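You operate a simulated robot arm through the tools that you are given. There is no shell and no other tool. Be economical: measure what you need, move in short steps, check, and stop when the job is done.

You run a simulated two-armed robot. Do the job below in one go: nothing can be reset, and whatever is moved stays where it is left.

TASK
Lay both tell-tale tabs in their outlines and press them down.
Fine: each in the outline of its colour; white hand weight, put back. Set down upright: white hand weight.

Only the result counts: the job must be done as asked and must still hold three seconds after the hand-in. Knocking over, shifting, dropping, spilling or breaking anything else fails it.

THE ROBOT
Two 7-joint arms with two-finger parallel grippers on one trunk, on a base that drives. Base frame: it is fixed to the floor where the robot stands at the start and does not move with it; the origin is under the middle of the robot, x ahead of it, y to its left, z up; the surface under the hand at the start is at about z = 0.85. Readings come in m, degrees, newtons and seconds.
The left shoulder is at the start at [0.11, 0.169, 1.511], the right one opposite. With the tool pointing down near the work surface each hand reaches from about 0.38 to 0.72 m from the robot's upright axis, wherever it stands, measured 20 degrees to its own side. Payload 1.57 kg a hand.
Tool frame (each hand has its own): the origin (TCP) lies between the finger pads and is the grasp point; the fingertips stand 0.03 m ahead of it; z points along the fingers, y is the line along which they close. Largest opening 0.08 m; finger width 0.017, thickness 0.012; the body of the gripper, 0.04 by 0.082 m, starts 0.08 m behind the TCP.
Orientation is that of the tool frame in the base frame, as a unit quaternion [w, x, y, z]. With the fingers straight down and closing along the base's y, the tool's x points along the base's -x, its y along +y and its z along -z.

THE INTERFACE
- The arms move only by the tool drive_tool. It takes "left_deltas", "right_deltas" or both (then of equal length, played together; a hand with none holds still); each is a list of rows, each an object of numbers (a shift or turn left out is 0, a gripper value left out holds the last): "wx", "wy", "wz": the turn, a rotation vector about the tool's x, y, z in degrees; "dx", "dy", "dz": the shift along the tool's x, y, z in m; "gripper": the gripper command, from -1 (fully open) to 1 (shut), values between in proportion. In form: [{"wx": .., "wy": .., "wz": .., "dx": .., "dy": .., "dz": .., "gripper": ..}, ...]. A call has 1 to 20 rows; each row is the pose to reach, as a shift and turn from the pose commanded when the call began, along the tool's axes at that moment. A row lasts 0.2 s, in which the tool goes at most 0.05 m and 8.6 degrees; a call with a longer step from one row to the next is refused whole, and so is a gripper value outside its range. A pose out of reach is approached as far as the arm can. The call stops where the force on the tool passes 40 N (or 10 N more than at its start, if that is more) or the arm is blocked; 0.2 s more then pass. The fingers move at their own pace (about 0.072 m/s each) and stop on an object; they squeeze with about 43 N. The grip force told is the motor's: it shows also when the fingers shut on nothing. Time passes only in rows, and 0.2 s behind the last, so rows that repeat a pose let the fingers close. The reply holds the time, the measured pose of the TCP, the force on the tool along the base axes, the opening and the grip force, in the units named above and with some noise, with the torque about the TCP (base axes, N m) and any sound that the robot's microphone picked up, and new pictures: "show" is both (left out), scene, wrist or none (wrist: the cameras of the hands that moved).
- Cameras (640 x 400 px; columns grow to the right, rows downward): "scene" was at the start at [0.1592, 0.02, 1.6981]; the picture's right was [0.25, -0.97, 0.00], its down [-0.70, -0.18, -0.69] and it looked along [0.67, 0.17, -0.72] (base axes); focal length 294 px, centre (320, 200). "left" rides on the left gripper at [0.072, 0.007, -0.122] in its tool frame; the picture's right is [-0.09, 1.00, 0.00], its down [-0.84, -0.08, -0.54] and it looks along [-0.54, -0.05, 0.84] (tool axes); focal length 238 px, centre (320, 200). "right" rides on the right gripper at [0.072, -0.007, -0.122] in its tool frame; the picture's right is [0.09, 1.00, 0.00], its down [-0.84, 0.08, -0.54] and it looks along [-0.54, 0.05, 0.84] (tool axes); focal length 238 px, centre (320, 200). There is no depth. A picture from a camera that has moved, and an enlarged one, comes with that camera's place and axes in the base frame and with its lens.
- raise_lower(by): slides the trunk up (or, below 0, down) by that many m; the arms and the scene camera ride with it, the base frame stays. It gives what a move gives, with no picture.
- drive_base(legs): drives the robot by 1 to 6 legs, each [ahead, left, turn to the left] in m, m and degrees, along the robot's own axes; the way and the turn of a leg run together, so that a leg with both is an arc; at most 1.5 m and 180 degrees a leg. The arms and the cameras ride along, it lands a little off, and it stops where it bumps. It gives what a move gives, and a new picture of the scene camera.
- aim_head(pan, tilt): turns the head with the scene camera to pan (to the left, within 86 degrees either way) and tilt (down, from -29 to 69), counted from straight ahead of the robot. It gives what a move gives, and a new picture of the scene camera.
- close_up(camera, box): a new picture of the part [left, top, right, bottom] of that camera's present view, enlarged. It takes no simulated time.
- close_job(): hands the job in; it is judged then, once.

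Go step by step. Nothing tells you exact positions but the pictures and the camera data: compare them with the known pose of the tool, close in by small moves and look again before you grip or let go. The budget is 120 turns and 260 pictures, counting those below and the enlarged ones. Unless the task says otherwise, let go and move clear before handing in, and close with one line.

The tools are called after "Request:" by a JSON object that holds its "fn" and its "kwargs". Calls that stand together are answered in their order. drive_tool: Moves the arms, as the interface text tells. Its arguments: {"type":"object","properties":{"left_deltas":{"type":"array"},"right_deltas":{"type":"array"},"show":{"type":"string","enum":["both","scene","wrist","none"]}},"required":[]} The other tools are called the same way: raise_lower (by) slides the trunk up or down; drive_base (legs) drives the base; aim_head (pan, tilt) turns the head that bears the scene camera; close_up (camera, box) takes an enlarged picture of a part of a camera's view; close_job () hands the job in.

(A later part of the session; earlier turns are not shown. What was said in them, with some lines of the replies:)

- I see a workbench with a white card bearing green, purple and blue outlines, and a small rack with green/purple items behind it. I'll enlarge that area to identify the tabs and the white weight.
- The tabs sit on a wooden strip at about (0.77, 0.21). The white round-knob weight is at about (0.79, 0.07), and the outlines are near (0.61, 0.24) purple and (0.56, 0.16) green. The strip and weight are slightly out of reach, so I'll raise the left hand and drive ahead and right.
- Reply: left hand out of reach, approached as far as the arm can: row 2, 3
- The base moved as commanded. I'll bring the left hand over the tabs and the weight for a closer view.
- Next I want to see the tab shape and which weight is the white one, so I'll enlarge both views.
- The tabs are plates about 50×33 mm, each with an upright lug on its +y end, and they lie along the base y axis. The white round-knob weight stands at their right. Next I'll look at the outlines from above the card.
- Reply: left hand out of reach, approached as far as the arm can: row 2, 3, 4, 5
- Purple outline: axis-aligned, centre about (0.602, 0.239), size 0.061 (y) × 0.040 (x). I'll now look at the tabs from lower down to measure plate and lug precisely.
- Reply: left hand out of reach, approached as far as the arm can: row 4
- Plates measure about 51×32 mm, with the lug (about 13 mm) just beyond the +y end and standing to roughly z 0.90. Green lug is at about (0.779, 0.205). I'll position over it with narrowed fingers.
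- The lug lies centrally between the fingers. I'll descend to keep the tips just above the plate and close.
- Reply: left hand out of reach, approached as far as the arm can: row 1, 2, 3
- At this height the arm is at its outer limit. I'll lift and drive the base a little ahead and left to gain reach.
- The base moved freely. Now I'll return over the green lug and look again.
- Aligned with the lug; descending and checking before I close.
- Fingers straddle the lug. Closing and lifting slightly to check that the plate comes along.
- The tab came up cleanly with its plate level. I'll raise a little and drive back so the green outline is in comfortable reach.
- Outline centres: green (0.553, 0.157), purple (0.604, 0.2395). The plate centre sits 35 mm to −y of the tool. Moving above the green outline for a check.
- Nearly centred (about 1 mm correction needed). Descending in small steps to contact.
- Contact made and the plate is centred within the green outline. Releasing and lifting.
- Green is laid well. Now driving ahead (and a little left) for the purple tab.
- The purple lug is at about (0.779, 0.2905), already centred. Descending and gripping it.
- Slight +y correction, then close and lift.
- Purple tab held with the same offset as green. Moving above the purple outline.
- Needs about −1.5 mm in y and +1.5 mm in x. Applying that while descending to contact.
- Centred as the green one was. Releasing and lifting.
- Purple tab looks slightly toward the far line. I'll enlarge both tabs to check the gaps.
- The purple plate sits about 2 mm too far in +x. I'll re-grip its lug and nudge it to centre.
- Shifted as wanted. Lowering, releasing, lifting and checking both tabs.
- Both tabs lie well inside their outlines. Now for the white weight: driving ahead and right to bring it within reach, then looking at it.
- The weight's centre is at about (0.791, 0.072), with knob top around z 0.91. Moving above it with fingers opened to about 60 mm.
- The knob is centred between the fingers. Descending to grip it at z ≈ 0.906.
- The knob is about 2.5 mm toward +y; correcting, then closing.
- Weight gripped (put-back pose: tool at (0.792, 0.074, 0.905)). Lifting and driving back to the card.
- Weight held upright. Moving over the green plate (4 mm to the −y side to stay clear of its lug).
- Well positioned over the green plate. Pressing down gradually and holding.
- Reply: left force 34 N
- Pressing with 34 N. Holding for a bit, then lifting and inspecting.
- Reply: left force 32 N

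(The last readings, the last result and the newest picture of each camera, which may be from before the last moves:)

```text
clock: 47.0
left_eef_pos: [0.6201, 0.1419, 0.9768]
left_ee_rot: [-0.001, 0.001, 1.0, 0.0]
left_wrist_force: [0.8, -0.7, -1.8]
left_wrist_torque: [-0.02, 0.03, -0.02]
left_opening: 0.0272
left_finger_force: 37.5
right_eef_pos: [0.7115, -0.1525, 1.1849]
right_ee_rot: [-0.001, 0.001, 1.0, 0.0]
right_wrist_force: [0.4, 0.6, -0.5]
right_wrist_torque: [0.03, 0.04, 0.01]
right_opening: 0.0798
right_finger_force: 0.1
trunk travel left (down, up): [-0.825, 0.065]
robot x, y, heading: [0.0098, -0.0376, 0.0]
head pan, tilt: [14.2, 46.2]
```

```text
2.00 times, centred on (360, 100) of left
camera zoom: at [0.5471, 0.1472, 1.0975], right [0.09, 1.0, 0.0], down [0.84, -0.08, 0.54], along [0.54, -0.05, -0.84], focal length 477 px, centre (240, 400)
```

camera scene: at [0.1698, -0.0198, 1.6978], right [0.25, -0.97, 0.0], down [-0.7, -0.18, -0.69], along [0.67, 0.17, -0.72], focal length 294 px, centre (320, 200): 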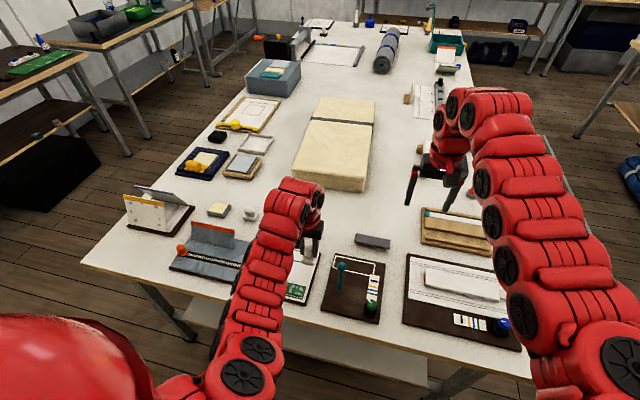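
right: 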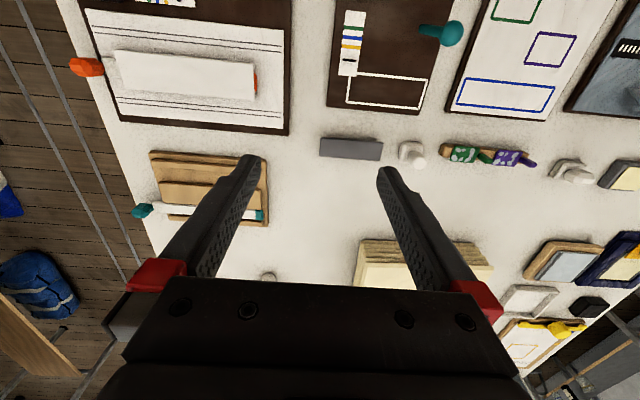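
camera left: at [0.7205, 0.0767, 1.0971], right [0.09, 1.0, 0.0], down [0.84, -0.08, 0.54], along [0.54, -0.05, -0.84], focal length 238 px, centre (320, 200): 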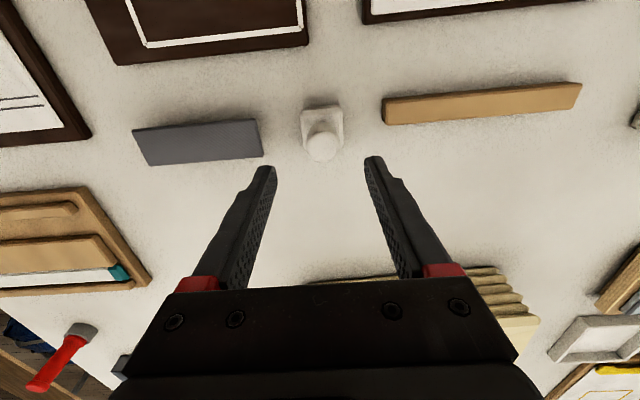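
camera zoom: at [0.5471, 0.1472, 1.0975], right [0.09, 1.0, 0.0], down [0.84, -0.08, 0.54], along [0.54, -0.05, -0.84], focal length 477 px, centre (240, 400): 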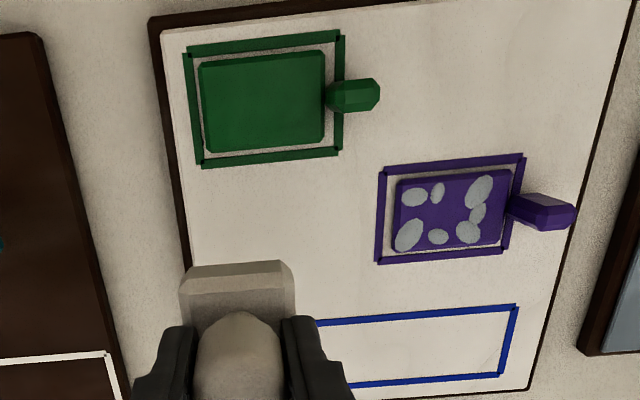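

The bubbles under the green tab are gone, so it is pressed down. Now over the purple plate.

Request:
{"fn": "drive_tool", "kwargs": {"left_deltas": [{"dy": 0.04}, {"dy": 0.08, "dx": 0.01}, {"dy": 0.0926, "dx": 0.0165, "dz": 0.01}, {"dy": 0.0926, "dx": 0.0165, "dz": 0.035}, {"dy": 0.0926, "dx": 0.0165, "dz": 0.041}], "show": "none"}}

Request:
{"fn": "close_up", "kwargs": {"camera": "left", "box": [200, 40, 456, 200]}}

Request:
{"fn": "close_up", "kwargs": {"camera": "scene", "box": [230, 230, 358, 310]}}

```text
clock: 48.1
left_eef_pos: [0.6014, 0.2369, 0.9345]
left_ee_rot: [-0.002, -0.001, 1.0, -0.001]
left_wrist_force: [-0.3, 0.7, -1.8]
left_wrist_torque: [-0.03, 0.03, 0.01]
left_opening: 0.0269
left_finger_force: 37.8
right_eef_pos: [0.7103, -0.1518, 1.1852]
right_ee_rot: [0.001, 0.001, 1.0, 0.0]
right_wrist_force: [0.1, 0.5, 0.1]
right_wrist_torque: [-0.03, 0.0, 0.0]
right_opening: 0.0801
right_finger_force: 0.2
trunk travel left (down, up): [-0.825, 0.065]
robot x, y, heading: [0.0066, -0.042, -0.0]
head pan, tilt: [14.2, 46.2]
```

```text
2.50 times, centred on (328, 120) of left
camera zoom: at [0.5287, 0.242, 1.0564], right [0.09, 1.0, 0.0], down [0.84, -0.08, 0.54], along [0.54, -0.05, -0.84], focal length 596 px, centre (300, 400)
```

zoom: 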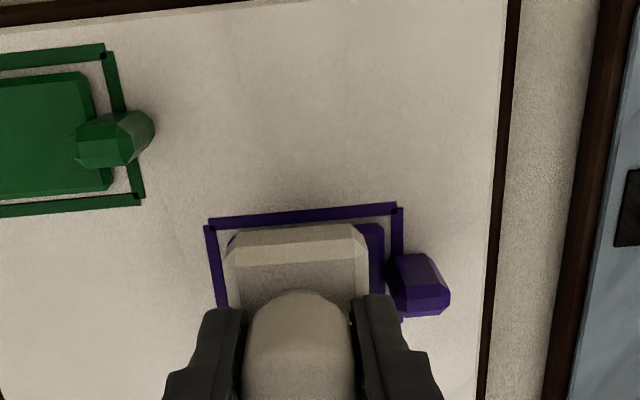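

```text
5.00 times, centred on (294, 270) of scene
camera zoom: at [0.167, -0.0189, 1.6981], right [0.25, -0.97, 0.0], down [-0.7, -0.18, -0.69], along [0.67, 0.17, -0.72], focal length 1471 px, centre (450, -150)
```

zoom: 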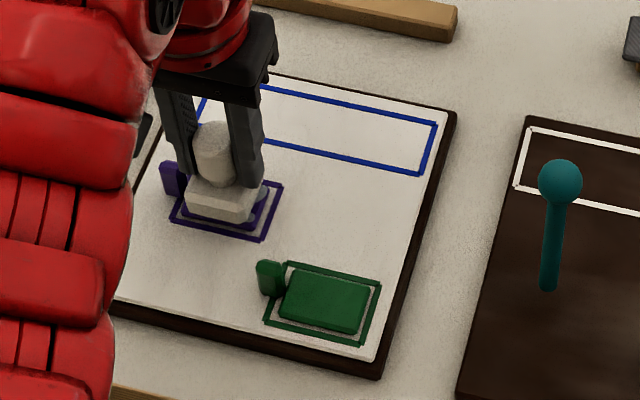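

Aligned the same way. Pressing the purple tab and holding.

Request:
{"fn": "drive_tool", "kwargs": {"left_deltas": [{"dy": -0.001, "dz": 0.006}, {"dy": -0.001, "dz": 0.01}, {"dy": -0.001, "dz": 0.013}, {"dy": -0.001, "dz": 0.014}, {"dy": -0.001, "dz": 0.014}, {"dy": -0.001, "dz": 0.014}, {"dy": -0.001, "dz": 0.014}, {"dy": -0.001, "dz": 0.014}, {"dy": -0.001, "dz": 0.014}, {"dy": -0.001, "dz": 0.014}, {"dy": -0.001, "dz": 0.014}], "show": "none"}}

Request:
{"fn": "drive_tool", "kwargs": {"left_deltas": [{"dz": -0.01}, {"dz": -0.03}, {"dz": -0.05}, {"dz": -0.06, "dx": -0.03}, {"dz": -0.06, "dx": -0.05, "dy": -0.03}, {"dz": -0.06, "dx": -0.05, "dy": -0.07}], "show": "none"}}

Request:
{"fn": "close_up", "kwargs": {"camera": "left", "box": [200, 0, 520, 200]}}

```text
clock: 50.5
left_eef_pos: [0.6005, 0.2334, 0.9227]
left_ee_rot: [0.0, -0.001, 1.0, 0.0]
left_wrist_force: [3.3, 1.5, 31.4]
left_wrist_torque: [0.36, -0.12, -0.04]
left_opening: 0.0273
left_finger_force: 38.6
right_eef_pos: [0.7072, -0.1522, 1.1882]
right_ee_rot: [0.002, 0.0, 1.0, 0.0]
right_wrist_force: [0.1, 0.2, 0.4]
right_wrist_torque: [-0.01, 0.0, 0.0]
right_opening: 0.0798
right_finger_force: 0.0
trunk travel left (down, up): [-0.825, 0.065]
robot x, y, heading: [0.0091, -0.0389, 0.0]
head pan, tilt: [14.2, 46.2]
```

```text
clock: 52.0
left_eef_pos: [0.6533, 0.1638, 0.9827]
left_ee_rot: [-0.002, -0.001, 1.0, -0.001]
left_wrist_force: [-0.3, -0.3, -2.4]
left_wrist_torque: [0.0, 0.0, 0.0]
left_opening: 0.0273
left_finger_force: 37.8
right_eef_pos: [0.7114, -0.1525, 1.1851]
right_ee_rot: [0.0, 0.0, 1.0, 0.0]
right_wrist_force: [-0.4, -0.5, 0.3]
right_wrist_torque: [0.01, -0.03, -0.04]
right_opening: 0.0797
right_finger_force: 0.0
trunk travel left (down, up): [-0.825, 0.065]
robot x, y, heading: [0.0075, -0.0399, 0.2]
head pan, tilt: [14.2, 46.2]
```

```text
2.00 times, centred on (360, 100) of left
camera zoom: at [0.5792, 0.169, 1.1043], right [0.09, 1.0, 0.0], down [0.84, -0.08, 0.54], along [0.54, -0.05, -0.84], focal length 477 px, centre (240, 400)
```

zoom: 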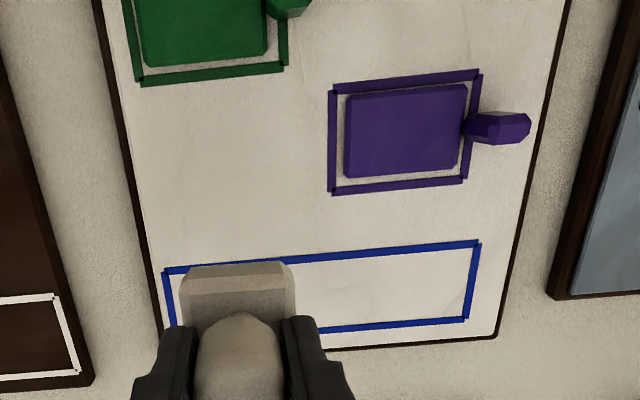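

Both tabs are pressed down. Now returning the weight: driving ahead and moving above its original spot.

Request:
{"fn": "drive_base", "kwargs": {"legs": [[0.157, -0.06, 0]]}}

```text
clock: 53.4
left_eef_pos: [0.8059, 0.1063, 0.9831]
left_ee_rot: [-0.001, 0.0, 1.0, -0.001]
left_wrist_force: [0.5, 0.2, -2.5]
left_wrist_torque: [-0.04, 0.0, 0.03]
left_opening: 0.0272
left_finger_force: 37.7
right_eef_pos: [0.8636, -0.2101, 1.1855]
right_ee_rot: [0.001, 0.0, 1.0, 0.0]
right_wrist_force: [0.3, 0.9, 1.1]
right_wrist_torque: [0.02, 0.0, 0.01]
right_opening: 0.0801
right_finger_force: 0.0
trunk travel left (down, up): [-0.825, 0.065]
robot x, y, heading: [0.163, -0.0982, -0.1]
head pan, tilt: [14.2, 46.2]
camera scene: at [0.3193, -0.0771, 1.6984], right [0.25, -0.97, 0.0], down [-0.7, -0.18, -0.69], along [0.67, 0.17, -0.72], focal length 294 px, centre (320, 200)
```

scene: 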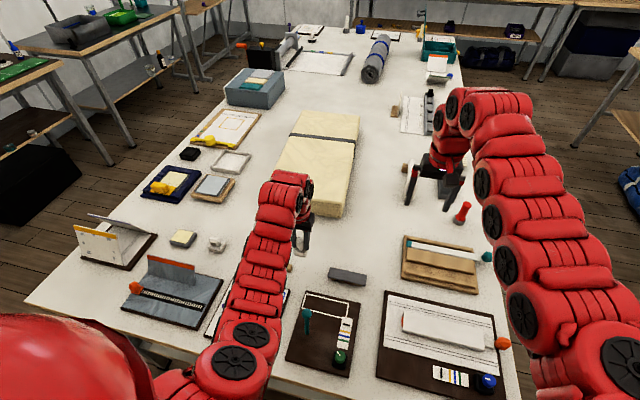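

Request:
{"fn": "drive_tool", "kwargs": {"left_deltas": [{"dx": 0.007, "dy": -0.016, "dz": 0.01}, {"dx": 0.0137, "dy": -0.0325, "dz": 0.03}, {"dx": 0.0137, "dy": -0.0325, "dz": 0.06}, {"dx": 0.0137, "dy": -0.0325, "dz": 0.068}, {"dx": 0.0137, "dy": -0.0325, "dz": 0.068}], "show": "none"}}

Request:
{"fn": "close_up", "kwargs": {"camera": "left", "box": [224, 80, 416, 200]}}

```text
clock: 54.6
left_eef_pos: [0.793, 0.0734, 0.9131]
left_ee_rot: [-0.002, 0.0, 1.0, -0.001]
left_wrist_force: [-0.2, -0.2, -3.1]
left_wrist_torque: [-0.04, 0.01, 0.01]
left_opening: 0.027
left_finger_force: 37.8
right_eef_pos: [0.8661, -0.2112, 1.1858]
right_ee_rot: [0.001, 0.0, 1.0, 0.0]
right_wrist_force: [1.1, -1.1, 1.0]
right_wrist_torque: [-0.02, -0.01, -0.01]
right_opening: 0.0803
right_finger_force: 0.0
trunk travel left (down, up): [-0.825, 0.065]
robot x, y, heading: [0.1673, -0.1, -0.2]
head pan, tilt: [14.2, 46.2]
```

```text
3.33 times, centred on (320, 140) of left
camera zoom: at [0.7201, 0.0791, 1.0352], right [0.09, 1.0, 0.0], down [0.84, -0.08, 0.54], along [0.54, -0.05, -0.84], focal length 794 px, centre (320, 400)
```

zoom: 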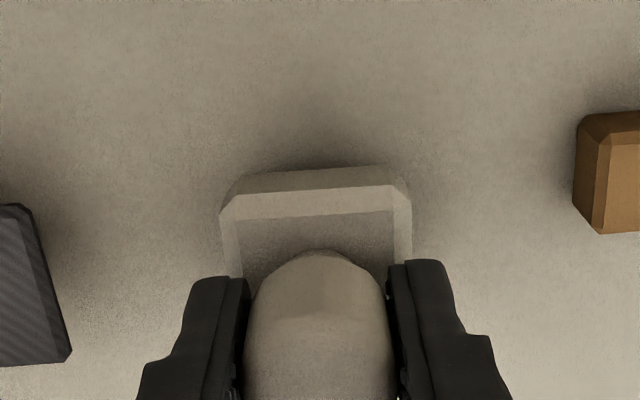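

The spot matches the reference picture. Lowering to contact in small steps.

Request:
{"fn": "drive_tool", "kwargs": {"left_deltas": [{"dz": 0.004}, {"dz": 0.007}, {"dz": 0.0085}, {"dz": 0.0085}], "show": "none"}}

Request:
{"fn": "close_up", "kwargs": {"camera": "left", "box": [224, 80, 416, 200]}}

Request:
{"fn": "close_up", "kwargs": {"camera": "scene", "box": [270, 220, 398, 300]}}

```text
clock: 55.6
left_eef_pos: [0.7935, 0.0741, 0.9052]
left_ee_rot: [-0.001, 0.0, 1.0, -0.002]
left_wrist_force: [-0.3, 0.2, 1.0]
left_wrist_torque: [0.16, 0.09, -0.04]
left_opening: 0.0273
left_finger_force: 38.0
right_eef_pos: [0.8646, -0.2111, 1.1851]
right_ee_rot: [0.0, 0.001, 1.0, 0.0]
right_wrist_force: [0.1, 0.3, -0.4]
right_wrist_torque: [0.03, 0.0, 0.0]
right_opening: 0.0801
right_finger_force: 0.0
trunk travel left (down, up): [-0.825, 0.065]
robot x, y, heading: [0.1639, -0.1007, -0.2]
head pan, tilt: [14.2, 46.2]
```

```text
3.33 times, centred on (320, 140) of left
camera zoom: at [0.72, 0.0785, 1.0274], right [0.09, 1.0, 0.0], down [0.84, -0.08, 0.54], along [0.54, -0.05, -0.84], focal length 794 px, centre (320, 400)
```

zoom: 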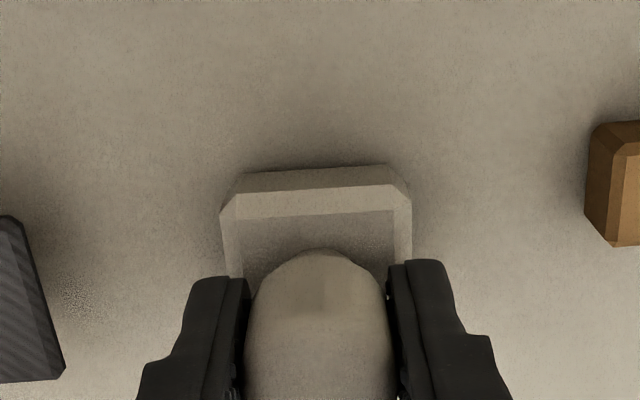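

```text
5.00 times, centred on (334, 260) of scene
camera zoom: at [0.3214, -0.0781, 1.6982], right [0.25, -0.97, 0.0], down [-0.7, -0.18, -0.69], along [0.67, 0.17, -0.72], focal length 1471 px, centre (250, -100)
```

zoom: 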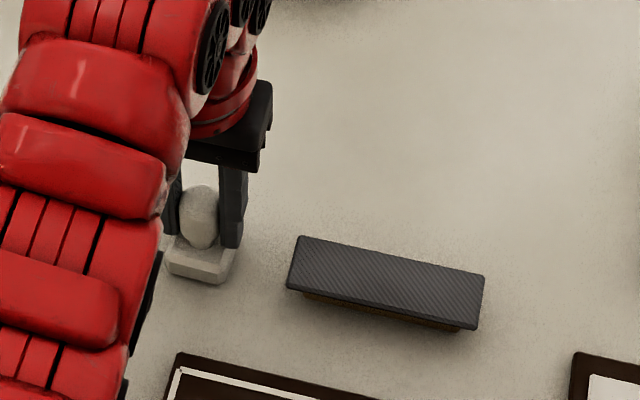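

Contact is light; compared with the reference the weight is about 2.5 mm too far in +x. I'll lift a hair, correct, and set down again.

Request:
{"fn": "drive_tool", "kwargs": {"left_deltas": [{"dz": -0.003}, {"dz": -0.004, "dx": 0.0027}, {"dz": -0.004, "dx": 0.0027}, {"dz": -0.001, "dx": 0.0027}, {"dz": 0.0005, "dx": 0.0027}, {"dz": 0.0005, "dx": 0.0027}], "show": "none"}}

Request:
{"fn": "close_up", "kwargs": {"camera": "left", "box": [224, 80, 416, 200]}}

```text
clock: 57.0
left_eef_pos: [0.7913, 0.0739, 0.9068]
left_ee_rot: [0.0, -0.001, 1.0, 0.001]
left_wrist_force: [2.4, 1.1, 6.3]
left_wrist_torque: [0.23, 0.06, -0.07]
left_opening: 0.0272
left_finger_force: 37.9
right_eef_pos: [0.8649, -0.211, 1.1857]
right_ee_rot: [0.0, -0.001, 1.0, 0.0]
right_wrist_force: [0.0, -0.3, -0.8]
right_wrist_torque: [-0.02, 0.02, 0.01]
right_opening: 0.0801
right_finger_force: 0.1
trunk travel left (down, up): [-0.825, 0.065]
robot x, y, heading: [0.1624, -0.0994, -0.1]
head pan, tilt: [14.2, 46.2]
```

```text
3.33 times, centred on (320, 140) of left
camera zoom: at [0.7174, 0.0786, 1.0277], right [0.09, 1.0, 0.0], down [0.84, -0.08, 0.54], along [0.54, -0.05, -0.84], focal length 794 px, centre (320, 400)
```

zoom: 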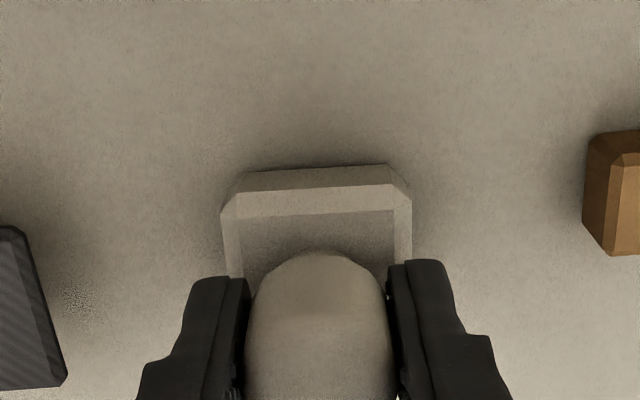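

Within about 1 mm of the original place. Releasing and lifting clear.

Request:
{"fn": "drive_tool", "kwargs": {"left_deltas": [{"dz": -0.001, "gripper": 0.9}, {"dz": -0.001, "gripper": -0.5}, {"dz": -0.001, "gripper": -0.5}, {"dz": -0.001, "gripper": -0.5}], "show": "none"}}

Request:
{"fn": "drive_tool", "kwargs": {"left_deltas": [{"dz": -0.03}, {"dz": -0.06}, {"dz": -0.075}, {"dz": -0.075}], "show": "wrist"}}

Request:
{"fn": "close_up", "kwargs": {"camera": "left", "box": [240, 60, 432, 180]}}

Request:
{"fn": "close_up", "kwargs": {"camera": "scene", "box": [200, 220, 360, 320]}}

```text
clock: 58.0
left_eef_pos: [0.7898, 0.0722, 0.907]
left_ee_rot: [-0.001, 0.0, 1.0, -0.001]
left_wrist_force: [-0.3, 0.5, 0.2]
left_wrist_torque: [0.01, -0.02, 0.03]
left_opening: 0.06
left_finger_force: 0.0
right_eef_pos: [0.8654, -0.2115, 1.1853]
right_ee_rot: [0.0, 0.0, 1.0, 0.0]
right_wrist_force: [-0.2, -0.3, -0.5]
right_wrist_torque: [-0.02, 0.06, -0.03]
right_opening: 0.0801
right_finger_force: 0.0
trunk travel left (down, up): [-0.825, 0.065]
robot x, y, heading: [0.1607, -0.0947, -0.1]
head pan, tilt: [14.2, 46.2]
```

```text
clock: 59.0
left_eef_pos: [0.7909, 0.0728, 0.9813]
left_ee_rot: [-0.001, 0.0, 1.0, -0.001]
left_wrist_force: [-1.0, 0.4, 0.8]
left_wrist_torque: [0.0, 0.01, 0.0]
left_opening: 0.0598
left_finger_force: 0.1
right_eef_pos: [0.8645, -0.2106, 1.1854]
right_ee_rot: [0.0, 0.0, 1.0, 0.0]
right_wrist_force: [0.2, -0.4, 0.6]
right_wrist_torque: [0.0, -0.02, -0.02]
right_opening: 0.08
right_finger_force: 0.1
trunk travel left (down, up): [-0.825, 0.065]
robot x, y, heading: [0.1597, -0.0961, -0.2]
head pan, tilt: [14.2, 46.2]
camera left: at [0.7173, 0.0781, 1.1032], right [0.09, 1.0, 0.0], down [0.84, -0.08, 0.54], along [0.54, -0.05, -0.84], focal length 238 px, centre (320, 200)
```

left: 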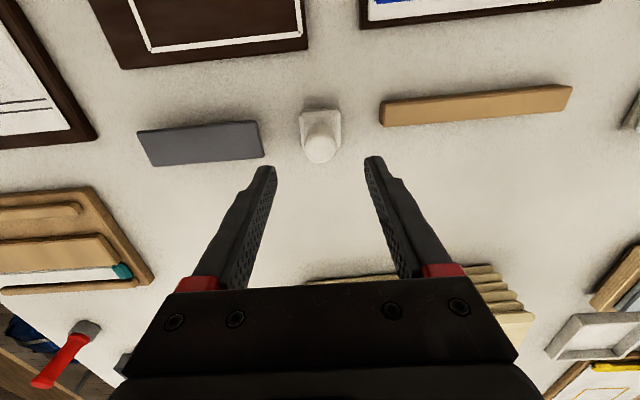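

```text
3.33 times, centred on (336, 120) of left
camera zoom: at [0.7173, 0.0781, 1.1032], right [0.09, 1.0, 0.0], down [0.84, -0.08, 0.54], along [0.54, -0.05, -0.84], focal length 794 px, centre (267, 467)
```

zoom: 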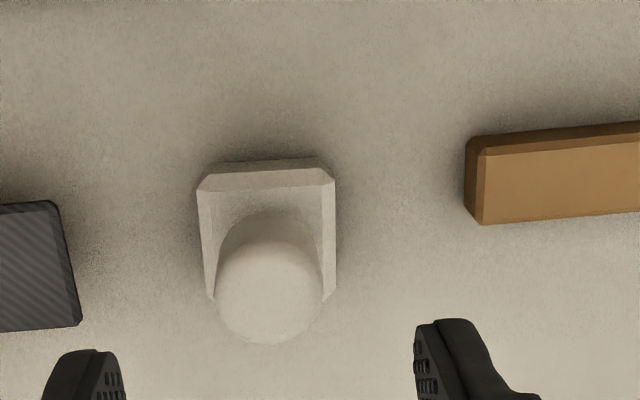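

```text
4.00 times, centred on (280, 270) of scene
camera zoom: at [0.3216, -0.078, 1.6981], right [0.25, -0.97, 0.0], down [-0.7, -0.18, -0.69], along [0.67, 0.17, -0.72], focal length 1177 px, centre (480, -80)
```

zoom: 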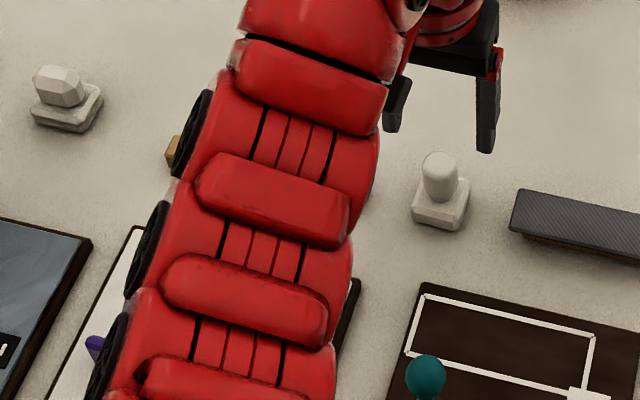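

The white weight stands upright on its original spot, both tabs lie pressed in their outlines, and the hand is clear. Handing in.

Request:
{"fn": "close_job", "kwargs": {}}

```text
The job is handed in.
```

Both tell-tale tabs are pressed down inside the outlines of their own colour. The white hand weight stands upright within about 1 mm of its original spot. The job is handed in, but no verdict has come back.
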